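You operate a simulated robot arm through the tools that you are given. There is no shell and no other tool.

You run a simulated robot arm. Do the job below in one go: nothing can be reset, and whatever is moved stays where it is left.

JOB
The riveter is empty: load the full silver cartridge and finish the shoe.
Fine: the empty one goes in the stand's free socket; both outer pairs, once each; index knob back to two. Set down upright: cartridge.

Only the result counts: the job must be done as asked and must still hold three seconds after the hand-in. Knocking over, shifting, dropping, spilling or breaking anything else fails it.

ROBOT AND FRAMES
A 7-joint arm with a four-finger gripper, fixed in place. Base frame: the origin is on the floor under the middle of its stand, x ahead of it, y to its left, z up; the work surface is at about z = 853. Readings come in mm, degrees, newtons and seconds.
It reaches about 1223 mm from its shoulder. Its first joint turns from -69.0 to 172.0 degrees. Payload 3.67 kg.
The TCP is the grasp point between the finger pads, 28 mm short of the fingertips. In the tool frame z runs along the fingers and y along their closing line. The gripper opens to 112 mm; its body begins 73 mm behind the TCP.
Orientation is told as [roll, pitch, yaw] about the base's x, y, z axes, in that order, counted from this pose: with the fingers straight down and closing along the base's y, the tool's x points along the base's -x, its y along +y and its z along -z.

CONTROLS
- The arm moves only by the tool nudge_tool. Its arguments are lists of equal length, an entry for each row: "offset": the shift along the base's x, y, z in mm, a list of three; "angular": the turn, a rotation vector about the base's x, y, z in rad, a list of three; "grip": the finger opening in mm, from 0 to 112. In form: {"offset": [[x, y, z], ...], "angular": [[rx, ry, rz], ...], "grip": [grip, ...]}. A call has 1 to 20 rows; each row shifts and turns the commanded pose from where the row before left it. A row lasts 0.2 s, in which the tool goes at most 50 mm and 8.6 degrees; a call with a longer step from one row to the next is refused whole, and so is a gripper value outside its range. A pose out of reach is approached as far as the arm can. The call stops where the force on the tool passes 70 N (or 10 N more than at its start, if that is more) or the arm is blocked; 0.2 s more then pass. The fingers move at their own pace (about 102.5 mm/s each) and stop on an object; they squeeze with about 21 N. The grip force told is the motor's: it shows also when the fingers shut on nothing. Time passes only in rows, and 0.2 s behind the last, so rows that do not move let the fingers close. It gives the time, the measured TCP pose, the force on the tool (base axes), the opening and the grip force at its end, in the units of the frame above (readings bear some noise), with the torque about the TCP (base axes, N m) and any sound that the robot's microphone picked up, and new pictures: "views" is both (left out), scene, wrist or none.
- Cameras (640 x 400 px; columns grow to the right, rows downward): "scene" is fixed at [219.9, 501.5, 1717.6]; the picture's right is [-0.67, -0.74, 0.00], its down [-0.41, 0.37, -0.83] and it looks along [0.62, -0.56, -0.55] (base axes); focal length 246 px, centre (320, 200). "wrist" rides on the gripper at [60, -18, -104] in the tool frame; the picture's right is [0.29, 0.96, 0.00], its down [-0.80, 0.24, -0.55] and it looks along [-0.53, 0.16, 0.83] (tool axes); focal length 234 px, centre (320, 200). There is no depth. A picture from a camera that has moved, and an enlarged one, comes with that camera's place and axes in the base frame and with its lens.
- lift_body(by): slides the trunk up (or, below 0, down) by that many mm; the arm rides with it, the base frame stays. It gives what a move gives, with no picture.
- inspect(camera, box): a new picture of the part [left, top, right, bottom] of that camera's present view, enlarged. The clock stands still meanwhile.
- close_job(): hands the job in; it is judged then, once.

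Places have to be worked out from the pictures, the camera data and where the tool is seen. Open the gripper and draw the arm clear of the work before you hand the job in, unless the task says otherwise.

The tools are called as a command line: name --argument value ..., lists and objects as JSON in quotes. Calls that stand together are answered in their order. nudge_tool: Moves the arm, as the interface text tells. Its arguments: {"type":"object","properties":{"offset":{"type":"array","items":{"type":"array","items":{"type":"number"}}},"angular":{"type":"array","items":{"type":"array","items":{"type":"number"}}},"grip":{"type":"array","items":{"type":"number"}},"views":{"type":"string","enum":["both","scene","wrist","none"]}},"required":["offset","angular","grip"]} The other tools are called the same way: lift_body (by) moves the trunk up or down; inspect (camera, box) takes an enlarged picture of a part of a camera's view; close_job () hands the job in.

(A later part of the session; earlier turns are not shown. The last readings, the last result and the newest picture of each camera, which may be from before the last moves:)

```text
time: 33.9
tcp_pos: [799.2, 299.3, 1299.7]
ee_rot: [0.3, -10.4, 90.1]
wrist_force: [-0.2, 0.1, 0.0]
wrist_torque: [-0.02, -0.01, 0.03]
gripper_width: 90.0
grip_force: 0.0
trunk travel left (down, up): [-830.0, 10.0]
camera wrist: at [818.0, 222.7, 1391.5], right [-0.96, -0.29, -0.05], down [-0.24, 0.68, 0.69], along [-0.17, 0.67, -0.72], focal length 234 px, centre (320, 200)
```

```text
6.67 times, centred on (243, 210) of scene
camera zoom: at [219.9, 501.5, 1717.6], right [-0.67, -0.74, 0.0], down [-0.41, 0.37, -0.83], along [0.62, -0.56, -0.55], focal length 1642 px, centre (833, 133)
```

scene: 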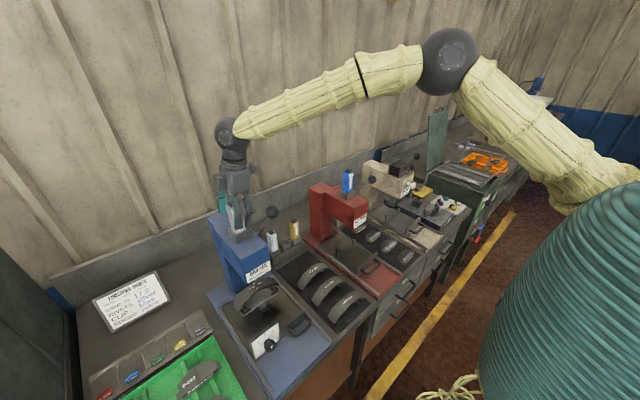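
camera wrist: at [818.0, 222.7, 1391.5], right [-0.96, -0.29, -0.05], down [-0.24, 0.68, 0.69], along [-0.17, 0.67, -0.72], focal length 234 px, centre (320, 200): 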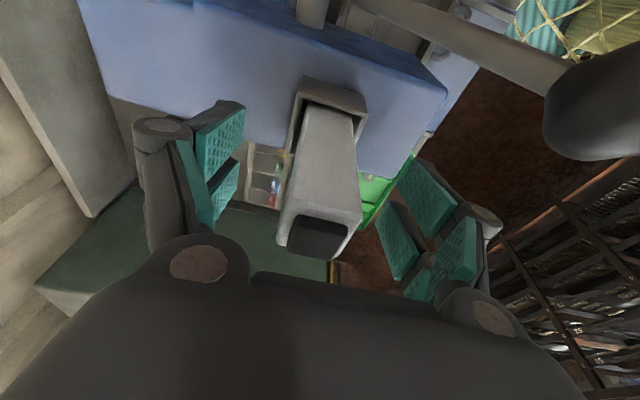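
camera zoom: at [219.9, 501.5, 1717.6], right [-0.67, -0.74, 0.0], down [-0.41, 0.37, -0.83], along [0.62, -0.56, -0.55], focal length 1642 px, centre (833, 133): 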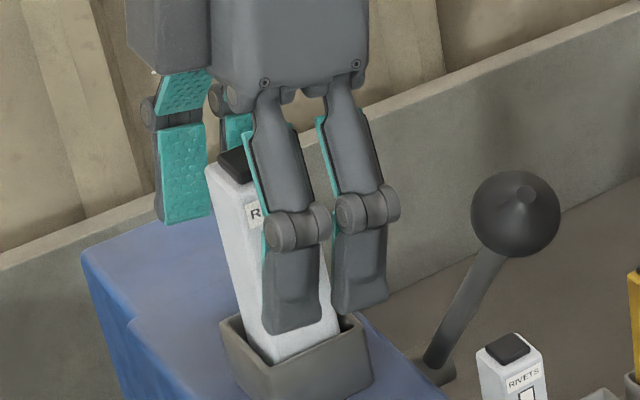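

The cartridge stands between the pads, tips (≈1272) above the socket rim (≈1240). I'll close on it.

nudge_tool --offset '[[0, 0, 0], [0, 0, 0], [0, 0, 0], [0, 0, 0]]' --angular '[[0, 0, 0], [0, 0, 0], [0, 0, 0], [0, 0, 0]]' --grip '[60, 10, 10, 10]' --views "both"

inspect --camera "scene" --box '[195, 180, 291, 240]'

```text
time: 34.9
tcp_pos: [799.8, 299.5, 1299.1]
ee_rot: [0.2, -10.4, 90.1]
wrist_force: [0.5, -0.3, 0.0]
wrist_torque: [0.01, 0.01, 0.01]
gripper_width: 31.8
grip_force: 20.9
trunk travel left (down, up): [-830.0, 10.0]
camera wrist: at [818.5, 223.0, 1391.2], right [-0.96, -0.29, -0.05], down [-0.24, 0.68, 0.69], along [-0.17, 0.67, -0.72], focal length 234 px, centre (320, 200)
```

scene: 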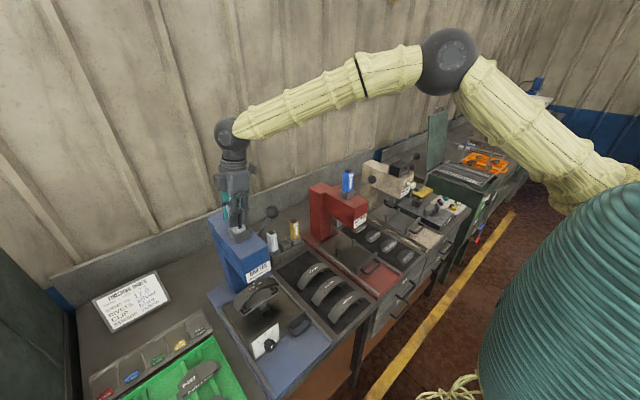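
wrist: 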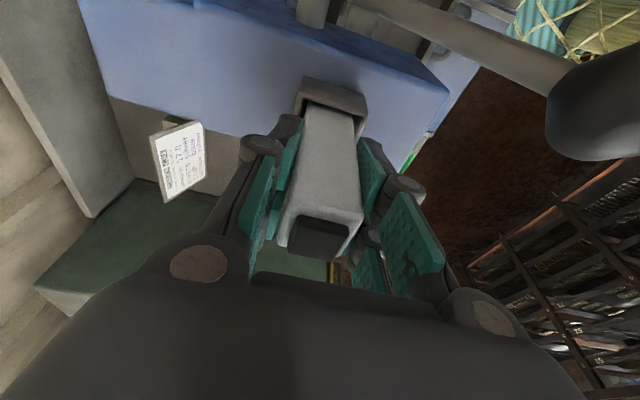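

```text
6.67 times, centred on (243, 210) of scene
camera zoom: at [219.9, 501.5, 1717.6], right [-0.67, -0.74, 0.0], down [-0.41, 0.37, -0.83], along [0.62, -0.56, -0.55], focal length 1642 px, centre (833, 133)
```

zoom: 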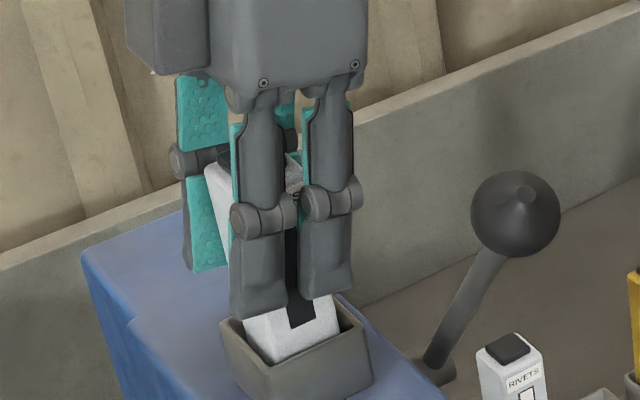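

Gripped: width 31.8 mm, 21 N, no side load. I'll lift straight up 115 mm and check that it comes out cleanly.

nudge_tool --offset '[[0, 0, 15], [0, 0, 30], [0, 0, 35], [0, 0, 35], [0, 0, 0]]' --angular '[[0, 0, 0], [0, 0, 0], [0, 0, 0], [0, 0, 0], [0, 0, 0]]' --grip '[10, 10, 10, 10, 10]' --views "both"

inspect --camera "scene" --box '[180, 140, 308, 260]'

inspect --camera "wrist" --box '[220, 20, 460, 170]'

```text
time: 36.1
tcp_pos: [800.7, 300.9, 1411.8]
ee_rot: [0.4, -10.5, 90.0]
wrist_force: [0.3, -0.3, -1.0]
wrist_torque: [0.01, 0.02, -0.01]
gripper_width: 31.9
grip_force: 21.2
trunk travel left (down, up): [-830.0, 10.0]
camera wrist: at [819.5, 222.3, 1504.3], right [-0.96, -0.29, -0.05], down [-0.24, 0.68, 0.69], along [-0.17, 0.67, -0.72], focal length 234 px, centre (320, 200)
```

scene: 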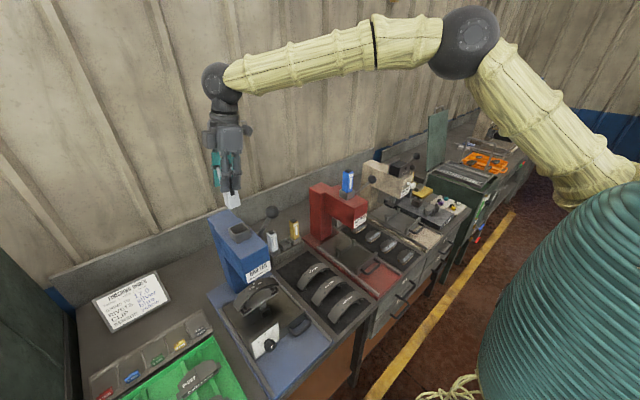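
wrist: 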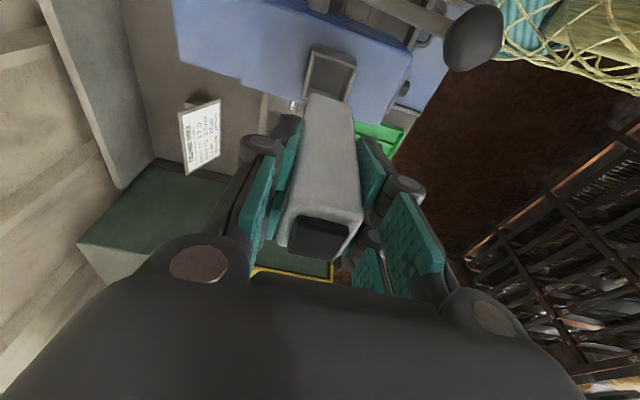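

```text
3.33 times, centred on (244, 200) of scene
camera zoom: at [219.9, 501.5, 1717.6], right [-0.67, -0.74, 0.0], down [-0.41, 0.37, -0.83], along [0.62, -0.56, -0.55], focal length 821 px, centre (573, 200)
```

zoom: 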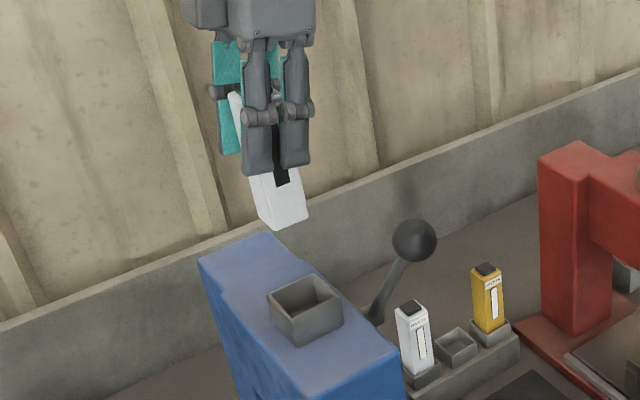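

```text
2.67 times, centred on (340, 95) of wrist
camera zoom: at [819.5, 222.3, 1504.3], right [-0.96, -0.29, -0.05], down [-0.24, 0.68, 0.69], along [-0.17, 0.67, -0.72], focal length 624 px, centre (267, 480)
```

zoom: 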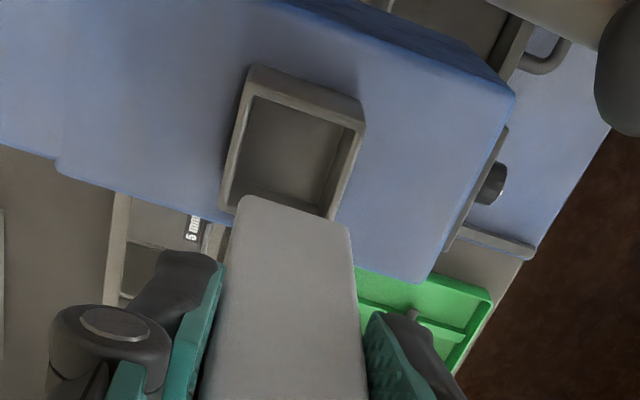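

The empty cartridge is out and upright; from the views its centre is within ~1 mm of the TCP and its bottom about 84 mm below. The hopper socket centre is ≈(800,301), rim ≈1240. I'll carry it −y clear of the lever ball, then +x to over the stand, staying high.

nudge_tool --offset '[[0, -30, 5], [0, -45, 5], [0, -45, 0], [0, -40, 0], [20, -35, 0], [40, -10, 0], [40, 0, 0], [30, 0, 0], [0, 0, 0]]' --angular '[[0, 0, 0], [0, 0, 0], [0, 0, 0], [0, 0, 0], [0, 0, 0], [0, 0, 0], [0, 0, 0], [0, 0, 0], [0, 0, 0]]' --grip '[10, 10, 10, 10, 10, 10, 10, 10, 10]' --views "both"

```text
time: 38.1
tcp_pos: [928.8, 96.8, 1423.4]
ee_rot: [0.4, -10.3, 90.1]
wrist_force: [0.2, -0.1, -1.5]
wrist_torque: [0.0, -0.02, 0.0]
gripper_width: 31.7
grip_force: 21.1
trunk travel left (down, up): [-830.0, 10.0]
camera wrist: at [947.8, 19.0, 1515.5], right [-0.96, -0.29, -0.05], down [-0.24, 0.68, 0.69], along [-0.16, 0.67, -0.72], focal length 234 px, centre (320, 200)
```

scene: 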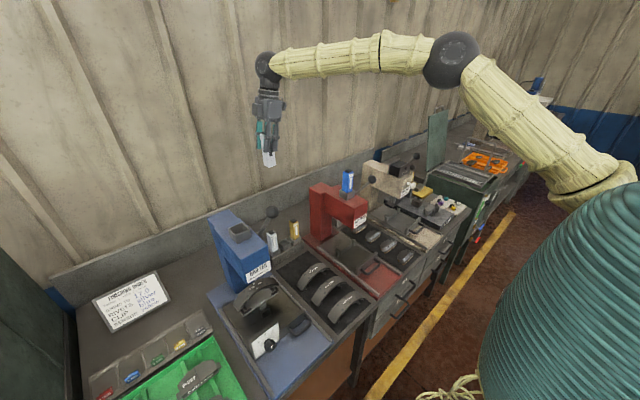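
wrist: 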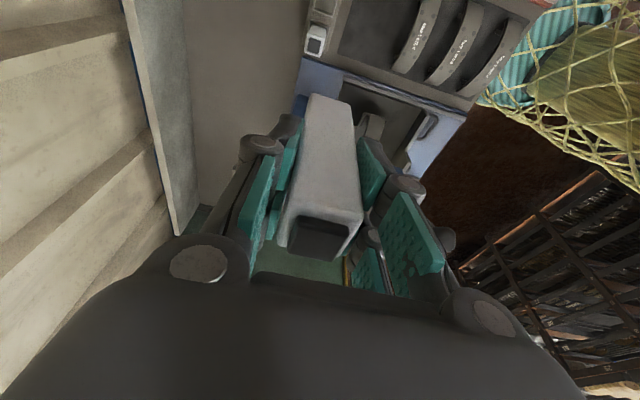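

Tracking is exact. The stand shows at the top of the wrist view, around x≈954 with silver y≈115 and the free socket y≈68. I'll lower the trunk 230 mm (cartridge bottom ≈1110, above stand tops ≈1027) and look again from close.

nudge_tool --offset '[[13, 0, 0], [12, 0, 0], [0, 0, 0]]' --angular '[[0, 0, 0], [0, 0, 0], [0, 0, 0]]' --grip '[10, 10, 10]' --views "none"

lift_body --by -230

nudge_tool --offset '[[0, 0, 0]]' --angular '[[0, 0, 0]]' --grip '[10]' --views "both"

inspect --camera "wrist" --box '[240, 0, 400, 100]'

inspect --camera "scene" --box '[240, 180, 320, 260]'

```text
time: 38.9
tcp_pos: [954.1, 95.9, 1423.2]
ee_rot: [0.3, -10.4, 90.2]
wrist_force: [-0.3, 0.9, -1.8]
wrist_torque: [0.04, -0.02, -0.02]
gripper_width: 32.0
grip_force: 20.9
trunk travel left (down, up): [-830.0, 10.0]
```

```text
time: 41.3
tcp_pos: [953.7, 95.7, 1193.1]
ee_rot: [0.3, -10.4, 90.1]
wrist_force: [0.2, -1.4, -2.2]
wrist_torque: [0.0, 0.01, -0.01]
gripper_width: 31.7
grip_force: 21.6
trunk travel left (down, up): [-600.0, 240.0]
```

```text
time: 41.7
tcp_pos: [954.0, 94.6, 1192.8]
ee_rot: [0.4, -10.4, 90.1]
wrist_force: [-0.3, 0.4, -1.6]
wrist_torque: [0.01, -0.03, 0.03]
gripper_width: 32.0
grip_force: 21.0
trunk travel left (down, up): [-600.0, 240.0]
camera wrist: at [973.0, 18.5, 1285.0], right [-0.96, -0.29, -0.05], down [-0.24, 0.68, 0.69], along [-0.17, 0.67, -0.72], focal length 234 px, centre (320, 200)
```

scene: 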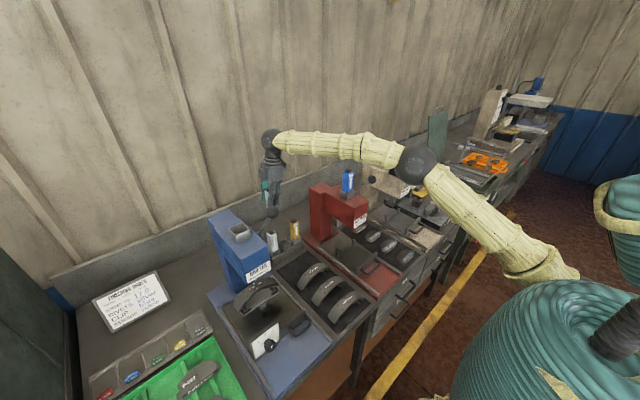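
wrist: 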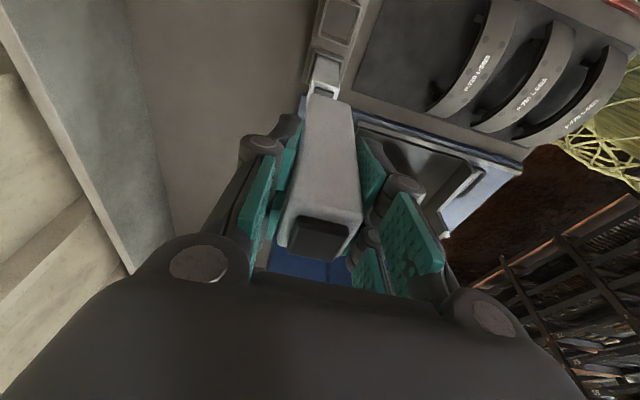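

```text
4.00 times, centred on (320, 50) of wrist
camera zoom: at [973.0, 18.5, 1285.0], right [-0.96, -0.29, -0.05], down [-0.24, 0.68, 0.69], along [-0.17, 0.67, -0.72], focal length 937 px, centre (320, 800)
```

zoom: 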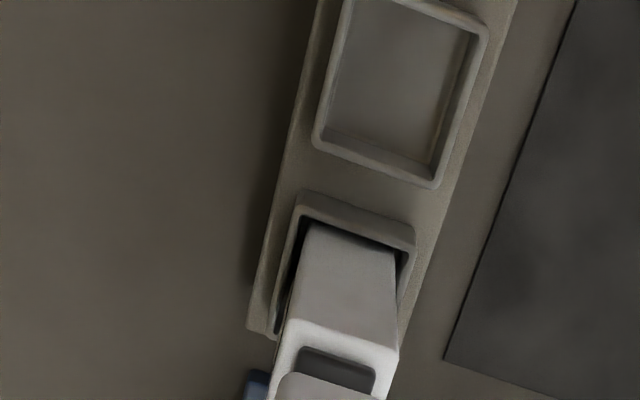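

```text
5.00 times, centred on (280, 220) of scene
camera zoom: at [219.9, 501.5, 1717.6], right [-0.67, -0.74, 0.0], down [-0.41, 0.37, -0.83], along [0.62, -0.56, -0.55], focal length 1232 px, centre (520, 100)
```

zoom: 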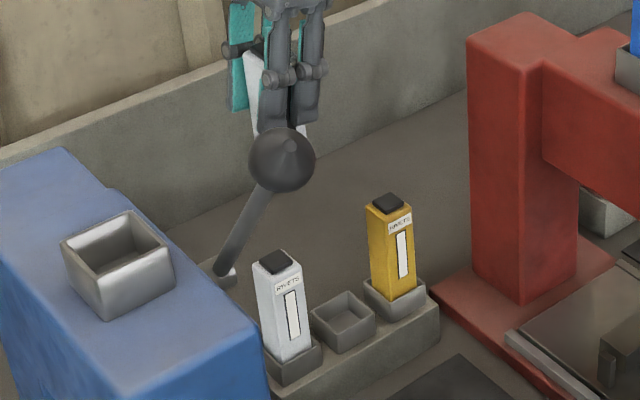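

From the close view I get the stand rims at z≈920: free socket centre ≈(955,56), silver ≈(955.5,112), 42 mm outer. The held cartridge is centred on the TCP, so I'll go over the free socket and come down to where the cartridge bottom is ~25 mm above the rim, then check alignment.

nudge_tool --offset '[[1, -39, 0], [0, 0, -40], [0, 0, -40], [0, 0, -40], [0, 0, -40], [0, 0, 0], [0, 0, 0]]' --angular '[[0, 0, 0], [0, 0, 0], [0, 0, 0], [0, 0, 0], [0, 0, 0], [0, 0, 0], [0, 0, 0]]' --grip '[10, 10, 10, 10, 10, 10, 10]' --views "both"

inspect --camera "wrist" --box '[260, 50, 388, 130]'

inspect --camera "scene" --box '[255, 200, 319, 264]'

```text
time: 43.3
tcp_pos: [957.7, 59.7, 1033.7]
ee_rot: [0.4, -10.3, 90.1]
wrist_force: [-0.2, -0.1, -2.0]
wrist_torque: [-0.01, 0.02, 0.01]
gripper_width: 31.8
grip_force: 20.9
trunk travel left (down, up): [-600.0, 240.0]
camera wrist: at [975.9, -18.1, 1125.0], right [-0.96, -0.29, -0.05], down [-0.24, 0.68, 0.69], along [-0.17, 0.67, -0.72], focal length 234 px, centre (320, 200)
```

scene: 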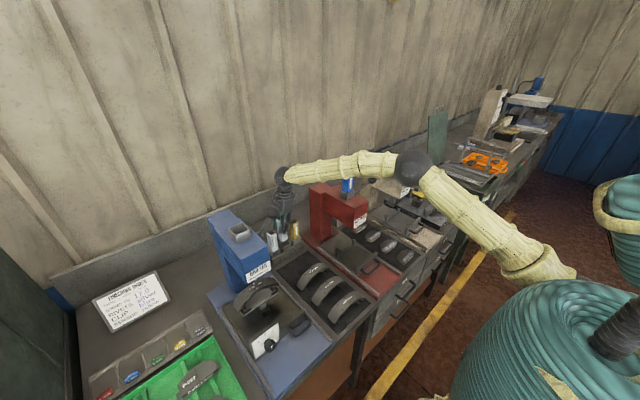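
wrist: 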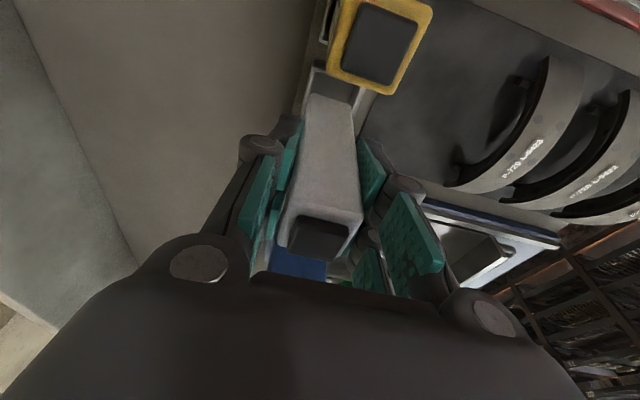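

```text
5.00 times, centred on (324, 90) of wrist
camera zoom: at [975.9, -18.1, 1125.0], right [-0.96, -0.29, -0.05], down [-0.24, 0.68, 0.69], along [-0.17, 0.67, -0.72], focal length 1171 px, centre (300, 750)
```

zoom: 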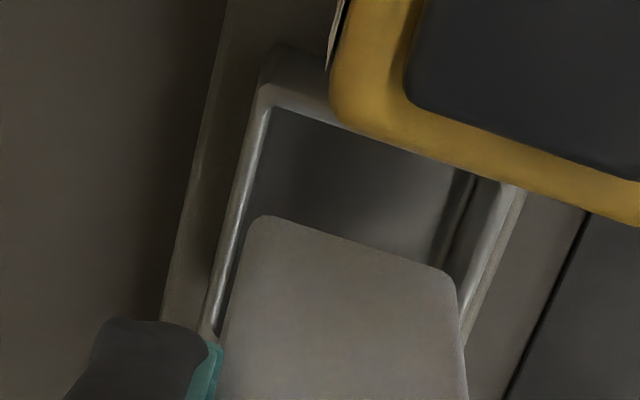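

```text
6.25 times, centred on (287, 232) of scene
camera zoom: at [219.9, 501.5, 1717.6], right [-0.67, -0.74, 0.0], down [-0.41, 0.37, -0.83], along [0.62, -0.56, -0.55], focal length 1540 px, centre (526, 0)
```

zoom: 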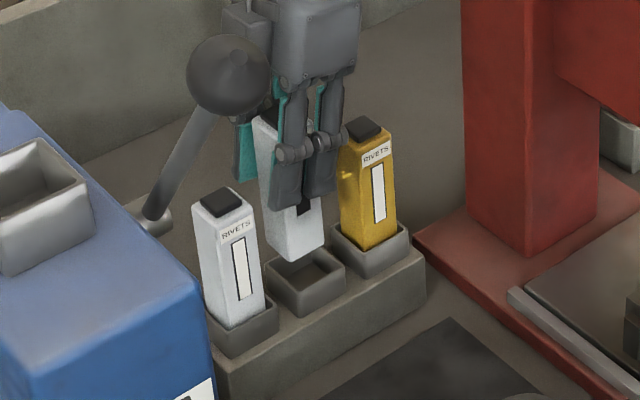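

The held cartridge is about 2.6 mm too far in +x and 4 mm in +y relative to the socket centre (954.7,56.2). I'll correct that, let it settle and check the reading.

nudge_tool --offset '[[-2.4, -4, 0], [0, 0, 0], [0, 0, 0]]' --angular '[[0, 0, 0], [0, 0, 0], [0, 0, 0]]' --grip '[10, 10, 10]' --views "wrist"

inspect --camera "wrist" --box '[260, 50, 388, 130]'

inspect --camera "scene" --box '[267, 220, 307, 260]'

```text
time: 44.1
tcp_pos: [954.3, 54.4, 1034.4]
ee_rot: [0.3, -10.4, 90.0]
wrist_force: [-0.8, -0.5, -0.8]
wrist_torque: [0.02, 0.0, -0.02]
gripper_width: 31.6
grip_force: 20.7
trunk travel left (down, up): [-600.0, 240.0]
camera wrist: at [972.6, -22.8, 1125.2], right [-0.96, -0.29, -0.05], down [-0.24, 0.68, 0.69], along [-0.17, 0.67, -0.72], focal length 234 px, centre (320, 200)
```

wrist: 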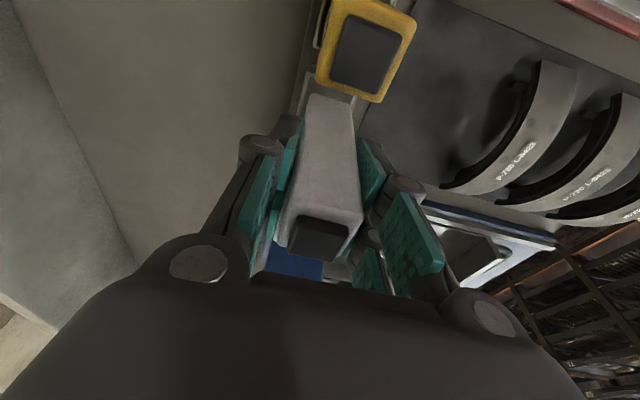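

```text
5.00 times, centred on (324, 90) of wrist
camera zoom: at [972.6, -22.8, 1125.2], right [-0.96, -0.29, -0.05], down [-0.24, 0.68, 0.69], along [-0.17, 0.67, -0.72], focal length 1171 px, centre (300, 750)
```

zoom: 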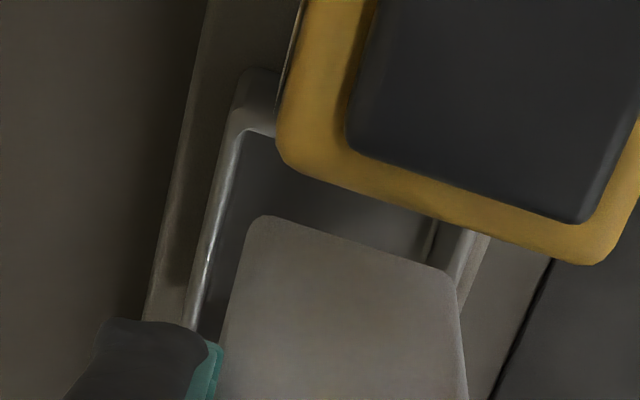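

```text
10.00 times, centred on (287, 240) of scene
camera zoom: at [219.9, 501.5, 1717.6], right [-0.67, -0.74, 0.0], down [-0.41, 0.37, -0.83], along [0.62, -0.56, -0.55], focal length 2464 px, centre (650, -200)
```

zoom: 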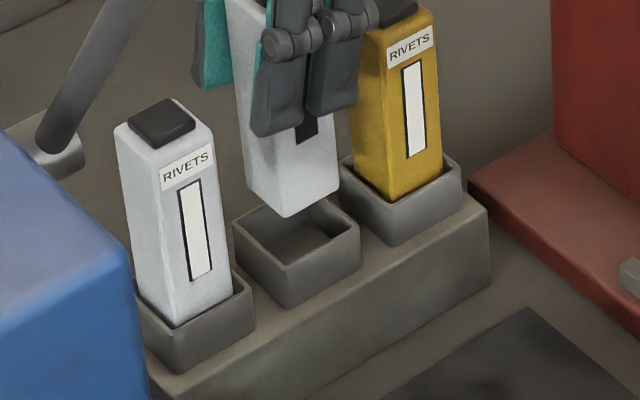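

The wrist and scene cues both say about +1.3 mm x and +1 mm y more would centre it. I'll apply that and lower to just inside the rim (bottom ≈ 915), watching force.

nudge_tool --offset '[[1.3, 1.0, 0], [0, 0, -12], [0, 0, -12], [0, 0, -6], [0, 0, -5], [0, 0, 0]]' --angular '[[0, 0, 0], [0, 0, 0], [0, 0, 0], [0, 0, 0], [0, 0, 0], [0, 0, 0]]' --grip '[10, 10, 10, 10, 10, 10]' --views "both"

inspect --camera "scene" --box '[260, 215, 308, 263]'

inspect --camera "wrist" --box '[260, 50, 388, 130]'

```text
time: 45.5
tcp_pos: [954.6, 55.3, 997.9]
ee_rot: [0.2, -10.5, 90.1]
wrist_force: [-1.1, -0.4, -1.5]
wrist_torque: [0.0, -0.01, -0.01]
gripper_width: 31.6
grip_force: 21.0
trunk travel left (down, up): [-600.0, 240.0]
camera wrist: at [972.6, -23.1, 1089.9], right [-0.96, -0.29, -0.05], down [-0.24, 0.68, 0.69], along [-0.17, 0.67, -0.72], focal length 234 px, centre (320, 200)
```

scene: 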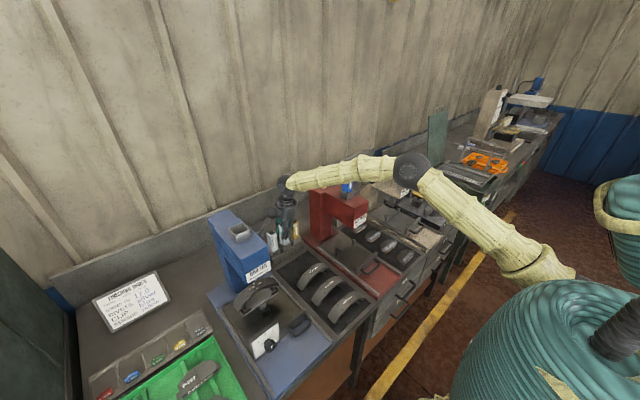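
wrist: 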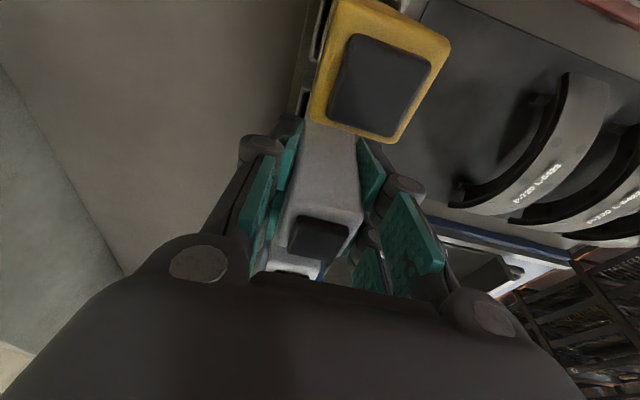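

```text
8.33 times, centred on (284, 239) of scene
camera zoom: at [219.9, 501.5, 1717.6], right [-0.67, -0.74, 0.0], down [-0.41, 0.37, -0.83], along [0.62, -0.56, -0.55], focal length 2053 px, centre (620, -125)
```

zoom: 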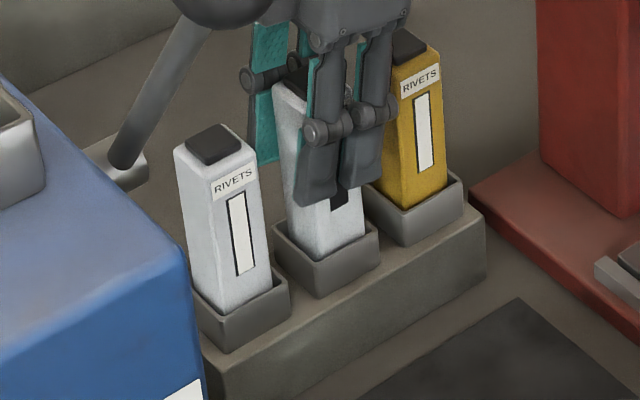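

```text
5.00 times, centred on (324, 90) of wrist
camera zoom: at [972.6, -23.1, 1089.9], right [-0.96, -0.29, -0.05], down [-0.24, 0.68, 0.69], along [-0.17, 0.67, -0.72], focal length 1171 px, centre (300, 750)
```

zoom: 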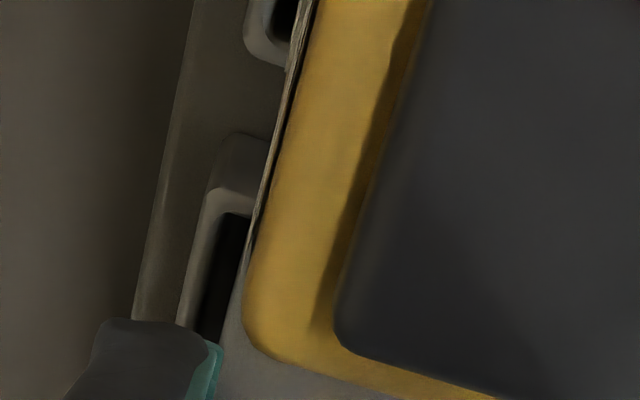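

The empty is inside the free socket with no contact force. I'll keep lowering in small steps until I feel the floor.

nudge_tool --offset '[[0, 0, -2.5], [0, 0, -2.5], [0, 0, 0]]' --angular '[[0, 0, 0], [0, 0, 0], [0, 0, 0]]' --grip '[10, 10, 10]' --views "none"

nudge_tool --offset '[[0, 0, -2], [0, 0, 0]]' --angular '[[0, 0, 0], [0, 0, 0]]' --grip '[10, 10]' --views "none"

inspect --camera "scene" --box '[260, 215, 308, 263]'

```text
time: 46.3
tcp_pos: [953.5, 54.3, 994.5]
ee_rot: [0.2, -10.3, 90.0]
wrist_force: [-0.2, 0.0, -1.9]
wrist_torque: [-0.01, 0.02, 0.0]
gripper_width: 31.7
grip_force: 21.4
trunk travel left (down, up): [-600.0, 240.0]
```

```text
time: 46.9
tcp_pos: [954.6, 54.3, 991.9]
ee_rot: [0.2, -10.3, 90.1]
wrist_force: [0.1, -0.5, -1.3]
wrist_torque: [-0.02, 0.0, 0.0]
gripper_width: 31.8
grip_force: 20.6
trunk travel left (down, up): [-600.0, 240.0]
```

```text
8.33 times, centred on (284, 239) of scene
camera zoom: at [219.9, 501.5, 1717.6], right [-0.67, -0.74, 0.0], down [-0.41, 0.37, -0.83], along [0.62, -0.56, -0.55], focal length 2053 px, centre (620, -125)
```

zoom: 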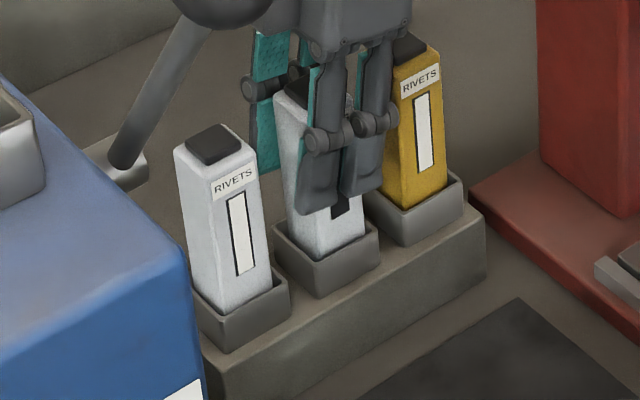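

No contact yet at TCP 992; continuing gently.

nudge_tool --offset '[[0, 0, -2], [0, 0, -2], [0, 0, 0]]' --angular '[[0, 0, 0], [0, 0, 0], [0, 0, 0]]' --grip '[10, 10, 10]' --views "none"

nudge_tool --offset '[[0, 0, -2], [0, 0, 0]]' --angular '[[0, 0, 0], [0, 0, 0]]' --grip '[10, 10]' --views "none"

nudge_tool --offset '[[0, 0, -2], [0, 0, 0]]' --angular '[[0, 0, 0], [0, 0, 0]]' --grip '[10, 10]' --views "scene"

inspect --camera "scene" --box '[260, 215, 308, 263]'

```text
time: 47.7
tcp_pos: [955.1, 53.0, 989.1]
ee_rot: [0.2, -10.4, 90.1]
wrist_force: [2.6, 0.2, 8.5]
wrist_torque: [-0.06, -0.07, 0.0]
gripper_width: 31.7
grip_force: 20.7
trunk travel left (down, up): [-600.0, 240.0]
```

```text
time: 48.3
tcp_pos: [954.3, 53.2, 988.2]
ee_rot: [0.2, -10.4, 90.1]
wrist_force: [3.9, -0.2, 18.7]
wrist_torque: [0.01, -0.2, -0.02]
gripper_width: 31.7
grip_force: 20.9
trunk travel left (down, up): [-600.0, 240.0]
```

```text
time: 48.9
tcp_pos: [954.7, 53.0, 985.9]
ee_rot: [0.2, -10.4, 90.0]
wrist_force: [1.9, -0.5, 17.8]
wrist_torque: [0.02, -0.04, 0.02]
gripper_width: 31.7
grip_force: 20.8
trunk travel left (down, up): [-600.0, 240.0]
```

scene: 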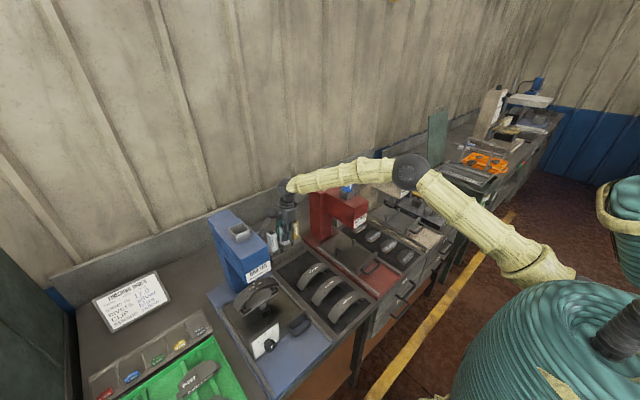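

```text
8.33 times, centred on (284, 239) of scene
camera zoom: at [219.9, 501.5, 1717.6], right [-0.67, -0.74, 0.0], down [-0.41, 0.37, -0.83], along [0.62, -0.56, -0.55], focal length 2053 px, centre (620, -125)
```

zoom: 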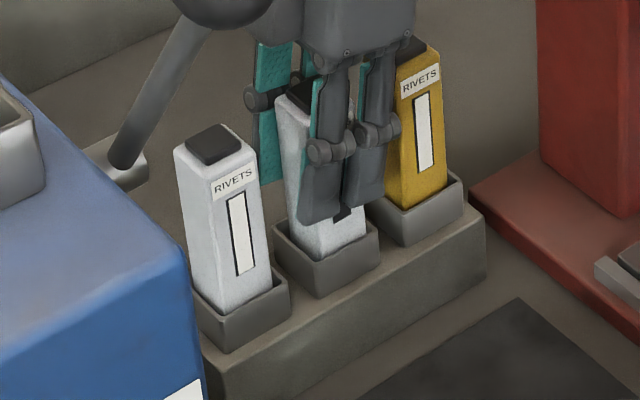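

Floor felt at TCP ≈990 (18 N). The cartridge is seated in the middle socket; I'll open and rise clear.

nudge_tool --offset '[[0, 0, 2], [0, 0, 0], [0, 0, 0], [0, 0, 20], [0, 0, 30], [0, 0, 35], [0, 0, 0]]' --angular '[[0, 0, 0], [0, 0, 0], [0, 0, 0], [0, 0, 0], [0, 0, 0], [0, 0, 0], [0, 0, 0]]' --grip '[40, 64, 64, 64, 64, 64, 64]' --views "both"

inspect --camera "scene" --box '[255, 205, 311, 261]'

inspect --camera "wrist" --box '[240, 40, 400, 200]'

```text
time: 50.5
tcp_pos: [954.5, 54.4, 1070.0]
ee_rot: [0.3, -10.4, 90.1]
wrist_force: [-0.1, -0.4, -0.1]
wrist_torque: [0.03, 0.0, 0.0]
gripper_width: 64.1
grip_force: 0.0
trunk travel left (down, up): [-600.0, 240.0]
camera wrist: at [973.4, -22.2, 1160.8], right [-0.96, -0.29, -0.05], down [-0.24, 0.68, 0.69], along [-0.17, 0.67, -0.72], focal length 234 px, centre (320, 200)
```

scene: 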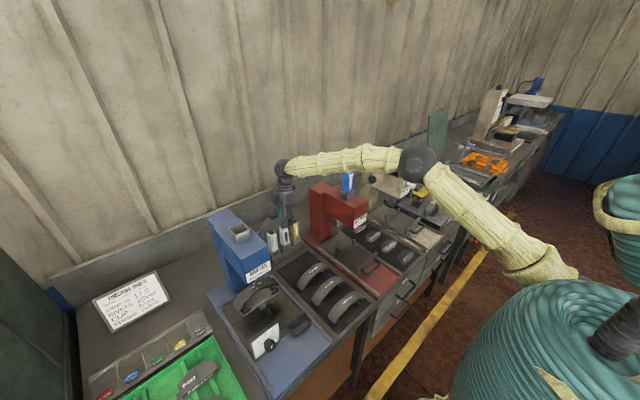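
wrist: 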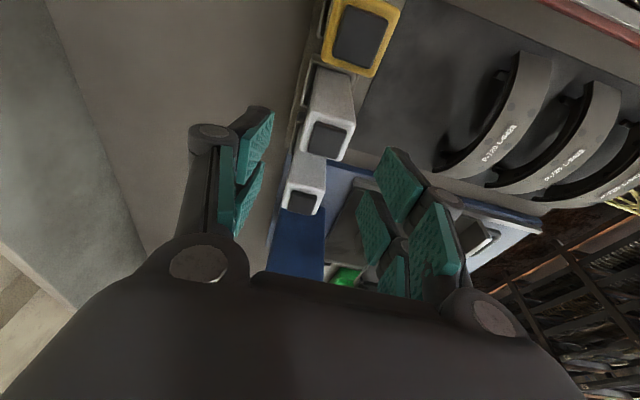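

```text
7.14 times, centred on (283, 233) of scene
camera zoom: at [219.9, 501.5, 1717.6], right [-0.67, -0.74, 0.0], down [-0.41, 0.37, -0.83], along [0.62, -0.56, -0.55], focal length 1760 px, centre (584, -36)
```

zoom: 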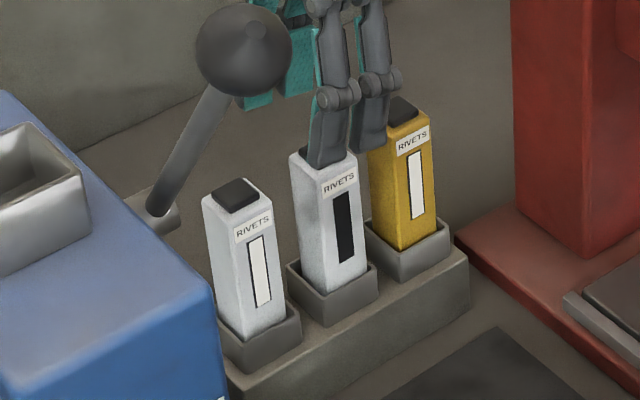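

```text
2.50 times, centred on (320, 120) of wrist
camera zoom: at [973.4, -22.2, 1160.8], right [-0.96, -0.29, -0.05], down [-0.24, 0.68, 0.69], along [-0.17, 0.67, -0.72], focal length 585 px, centre (320, 400)
```

zoom: 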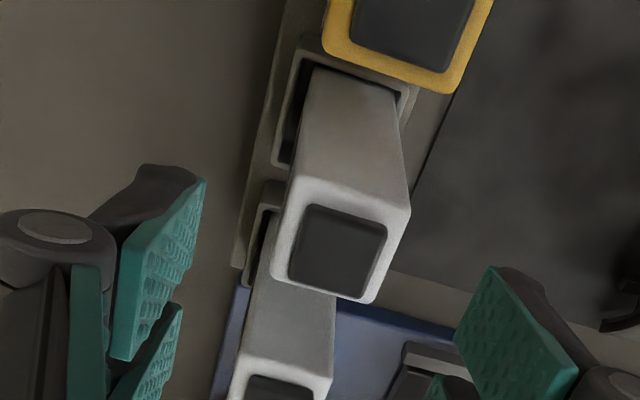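

The empty stands upright in the free socket; silver and gold undisturbed. Next the full silver at ≈(956,111): I'll rise slightly, move over it, and check before lowering.

nudge_tool --offset '[[0, 0, 12], [1, 29, 0], [0.5, 28.5, 0], [0, 0, 0], [0, 0, 0]]' --angular '[[0, 0, 0], [0, 0, 0], [0, 0, 0], [0, 0, 0], [0, 0, 0]]' --grip '[74, 74, 74, 74, 74]' --views "both"

inspect --camera "wrist" --box '[240, 40, 400, 200]'

```text
time: 51.7
tcp_pos: [956.7, 111.3, 1083.1]
ee_rot: [0.2, -10.3, 90.1]
wrist_force: [-0.2, -0.2, 0.0]
wrist_torque: [-0.02, 0.05, 0.01]
gripper_width: 74.0
grip_force: 0.1
trunk travel left (down, up): [-600.0, 240.0]
camera wrist: at [974.3, 33.6, 1174.7], right [-0.96, -0.29, -0.05], down [-0.24, 0.68, 0.69], along [-0.17, 0.67, -0.72], focal length 234 px, centre (320, 200)
```

scene: 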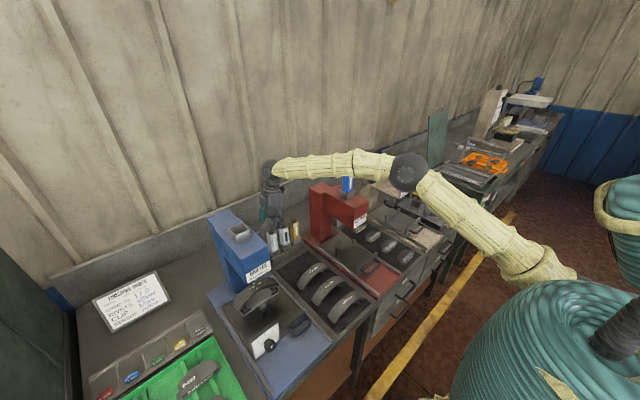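
wrist: 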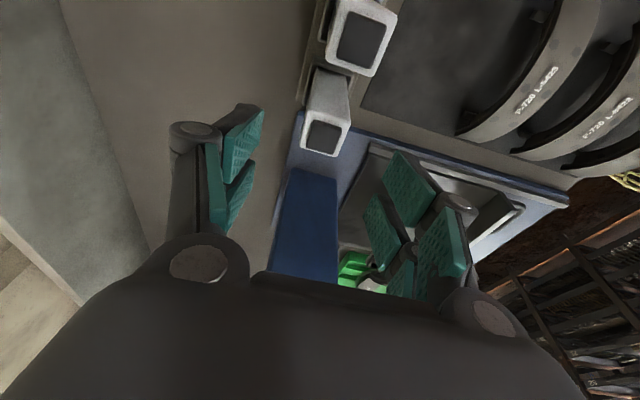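

```text
2.50 times, centred on (320, 120) of wrist
camera zoom: at [974.3, 33.6, 1174.7], right [-0.96, -0.29, -0.05], down [-0.24, 0.68, 0.69], along [-0.17, 0.67, -0.72], focal length 585 px, centre (320, 400)
```

zoom: 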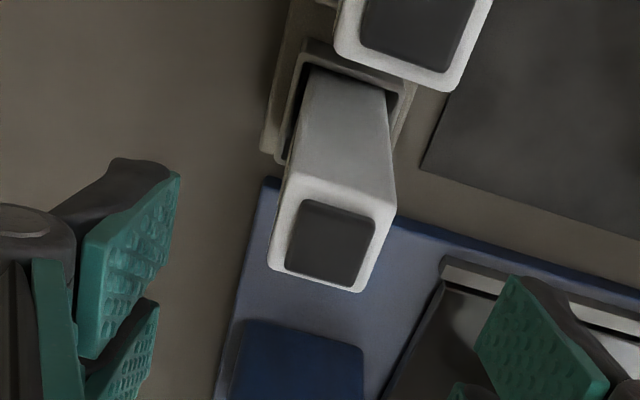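

The silver's top centre computes to ≈(955.3,112.4), within a millimetre or so of the TCP. I'll trim −1.2,+0.8 and descend to TCP 990 (36 mm below its top), then check.

nudge_tool --offset '[[-1.2, 0.8, -10], [0, 0, -25], [0, 0, -25], [0, 0, -20], [0, 0, -12], [0, 0, 0]]' --angular '[[0, 0, 0], [0, 0, 0], [0, 0, 0], [0, 0, 0], [0, 0, 0], [0, 0, 0]]' --grip '[74, 74, 74, 74, 74, 74]' --views "both"

inspect --camera "scene" --box '[250, 195, 314, 259]'

```text
time: 53.1
tcp_pos: [953.7, 112.0, 990.0]
ee_rot: [0.3, -10.4, 90.0]
wrist_force: [0.7, 0.5, -0.1]
wrist_torque: [0.01, -0.01, 0.01]
gripper_width: 73.9
grip_force: 0.1
trunk travel left (down, up): [-600.0, 240.0]
camera wrist: at [971.6, 34.4, 1081.3], right [-0.96, -0.29, -0.05], down [-0.24, 0.68, 0.69], along [-0.17, 0.67, -0.72], focal length 234 px, centre (320, 200)
```

scene: 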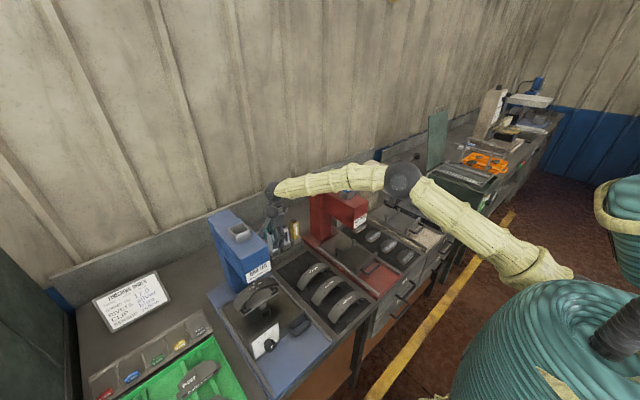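
wrist: 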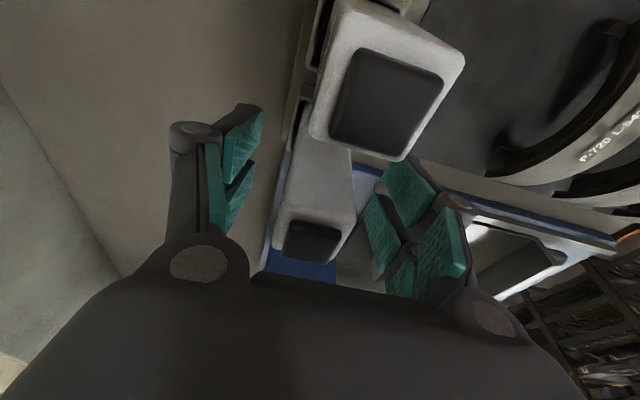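

```text
6.25 times, centred on (282, 227) of scene
camera zoom: at [219.9, 501.5, 1717.6], right [-0.67, -0.74, 0.0], down [-0.41, 0.37, -0.83], along [0.62, -0.56, -0.55], focal length 1540 px, centre (558, 31)
```

zoom: 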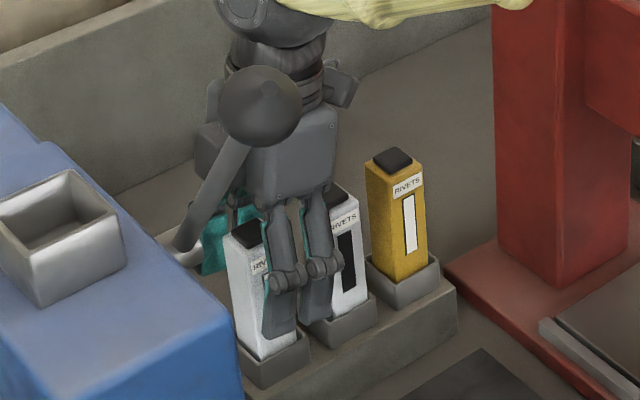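

The fingers straddle the full silver cleanly; relative to how the empty sat when gripped, I'm ~2 mm short in x. I'll shift +1.9 and close.

nudge_tool --offset '[[1.9, 0, 0], [0, 0, 0], [0, 0, 0], [0, 0, 0], [0, 0, 0]]' --angular '[[0, 0, 0], [0, 0, 0], [0, 0, 0], [0, 0, 0], [0, 0, 0]]' --grip '[74, 50, 10, 10, 10]' --views "wrist"

inspect --camera "scene" --box '[250, 195, 314, 259]'

```text
time: 54.3
tcp_pos: [955.9, 110.6, 989.8]
ee_rot: [0.3, -10.3, 90.1]
wrist_force: [-0.2, 0.2, 0.8]
wrist_torque: [-0.03, -0.04, -0.01]
gripper_width: 31.8
grip_force: 21.7
trunk travel left (down, up): [-600.0, 240.0]
camera wrist: at [974.0, 34.6, 1081.4], right [-0.96, -0.29, -0.05], down [-0.24, 0.68, 0.69], along [-0.17, 0.67, -0.72], focal length 234 px, centre (320, 200)
```

wrist: 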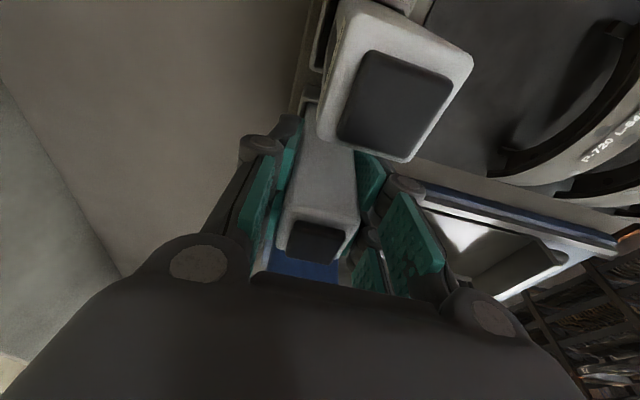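

```text
6.25 times, centred on (282, 227) of scene
camera zoom: at [219.9, 501.5, 1717.6], right [-0.67, -0.74, 0.0], down [-0.41, 0.37, -0.83], along [0.62, -0.56, -0.55], focal length 1540 px, centre (558, 31)
```

zoom: 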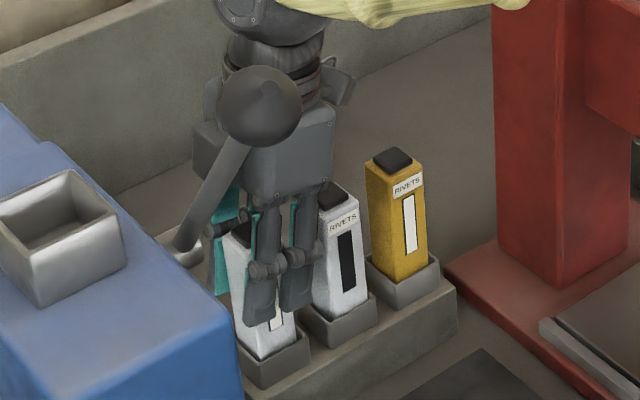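

Gripped square at 31.8 mm. I'll lift it straight out and raise the trunk, then check it.

nudge_tool --offset '[[0, 0, 15], [0, 0, 35], [0, 0, 40], [0, 0, 40], [0, 0, 40], [0, 0, 0]]' --angular '[[0, 0, 0], [0, 0, 0], [0, 0, 0], [0, 0, 0], [0, 0, 0], [0, 0, 0]]' --grip '[10, 10, 10, 10, 10, 10]' --views "both"

lift_body --by 230

nudge_tool --offset '[[0, 0, 30], [0, 0, 0]]' --angular '[[0, 0, 0], [0, 0, 0]]' --grip '[10, 10]' --views "both"

inspect --camera "scene" --box '[220, 120, 320, 260]'

```text
time: 55.7
tcp_pos: [956.3, 110.4, 1159.6]
ee_rot: [0.4, -10.5, 90.0]
wrist_force: [1.0, -0.1, -1.5]
wrist_torque: [0.03, 0.03, 0.02]
gripper_width: 32.1
grip_force: 21.3
trunk travel left (down, up): [-600.0, 240.0]
camera wrist: at [975.2, 32.9, 1251.3], right [-0.96, -0.29, -0.05], down [-0.24, 0.68, 0.69], along [-0.17, 0.67, -0.72], focal length 234 px, centre (320, 200)
```

scene: 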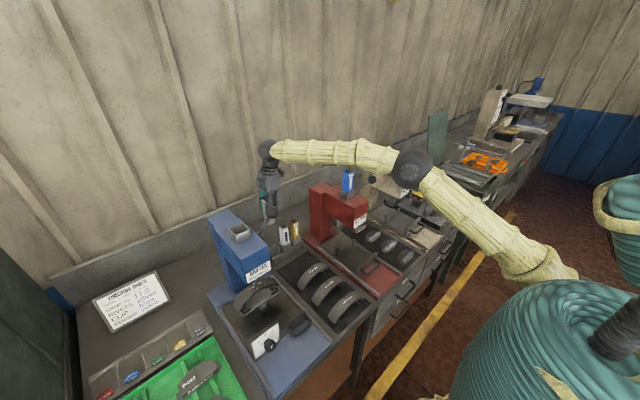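
wrist: 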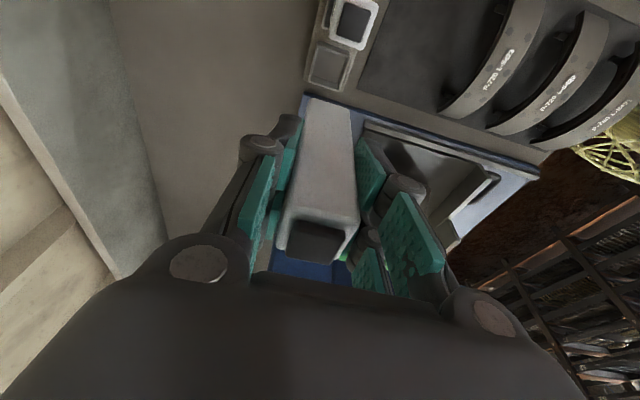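

```text
time: 58.1
tcp_pos: [956.5, 109.5, 1390.2]
ee_rot: [0.2, -10.4, 90.1]
wrist_force: [-0.2, 0.6, -2.0]
wrist_torque: [-0.02, 0.03, 0.01]
gripper_width: 31.6
grip_force: 21.3
trunk travel left (down, up): [-830.0, 10.0]
```

```text
time: 58.7
tcp_pos: [957.4, 110.9, 1418.5]
ee_rot: [0.4, -10.5, 90.1]
wrist_force: [0.3, 0.3, -1.1]
wrist_torque: [0.02, 0.03, 0.01]
gripper_width: 31.9
grip_force: 21.4
trunk travel left (down, up): [-830.0, 10.0]
camera wrist: at [975.5, 32.7, 1510.5], right [-0.96, -0.29, -0.05], down [-0.24, 0.68, 0.69], along [-0.17, 0.67, -0.72], focal length 234 px, centre (320, 200)
```

scene: 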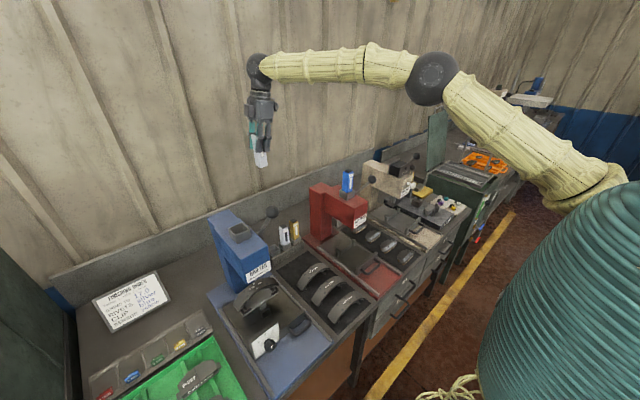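
wrist: 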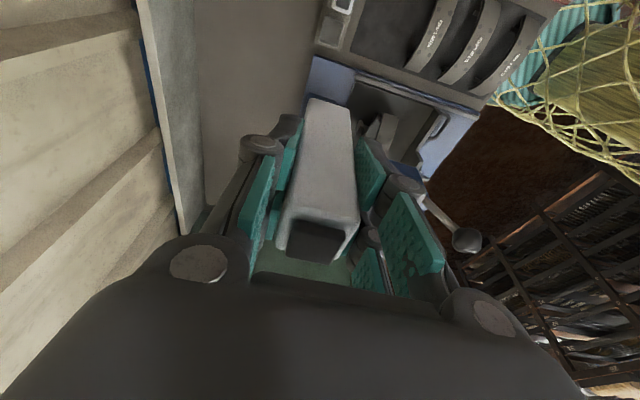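

```text
2.86 times, centred on (270, 190) of scene
camera zoom: at [219.9, 501.5, 1717.6], right [-0.67, -0.74, 0.0], down [-0.41, 0.37, -0.83], along [0.62, -0.56, -0.55], focal length 704 px, centre (463, 229)
```

zoom: 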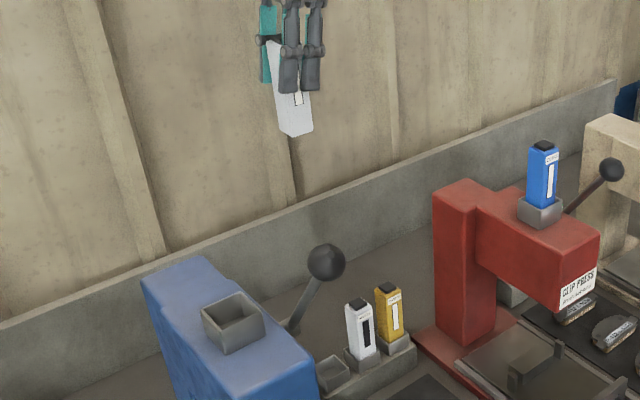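

Held silver shows the white (full) window, upright. I'll zoom in on the held cartridge to measure its offset from the TCP before going to the hopper.

inspect --camera "wrist" --box '[240, 80, 400, 180]'

inspect --camera "wrist" --box '[240, 180, 400, 280]'

inspect --camera "scene" --box '[230, 110, 294, 174]'

```text
4.00 times, centred on (320, 130) of wrist
camera zoom: at [975.5, 32.7, 1510.5], right [-0.96, -0.29, -0.05], down [-0.24, 0.68, 0.69], along [-0.17, 0.67, -0.72], focal length 937 px, centre (320, 480)
```

zoom: 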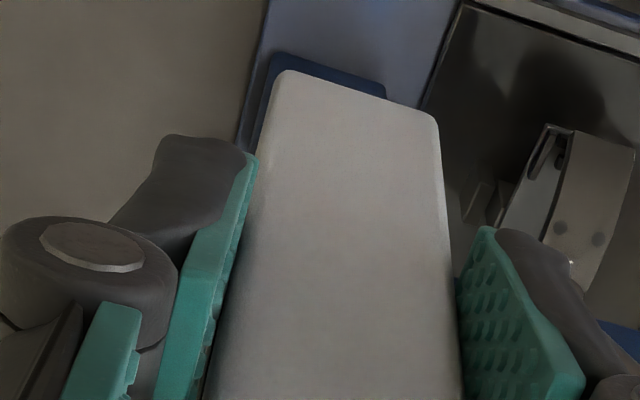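

```text
4.00 times, centred on (320, 230) of wrist
camera zoom: at [975.5, 32.7, 1510.5], right [-0.96, -0.29, -0.05], down [-0.24, 0.68, 0.69], along [-0.17, 0.67, -0.72], focal length 937 px, centre (320, 80)
```

zoom: 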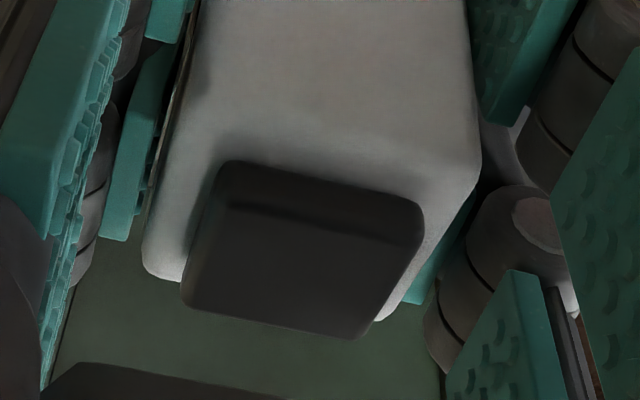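

```text
6.25 times, centred on (262, 142) of scene
camera zoom: at [219.9, 501.5, 1717.6], right [-0.67, -0.74, 0.0], down [-0.41, 0.37, -0.83], along [0.62, -0.56, -0.55], focal length 1540 px, centre (682, 562)
```

zoom: 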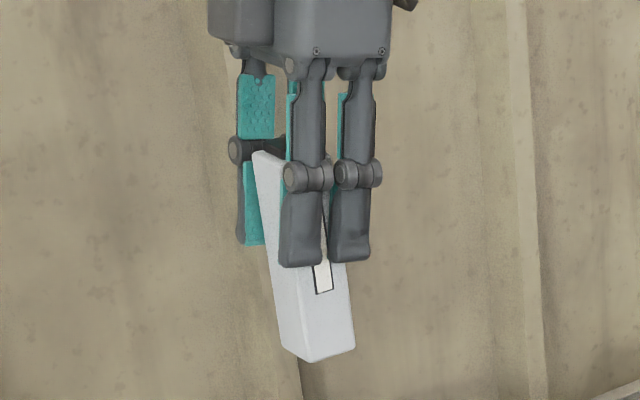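

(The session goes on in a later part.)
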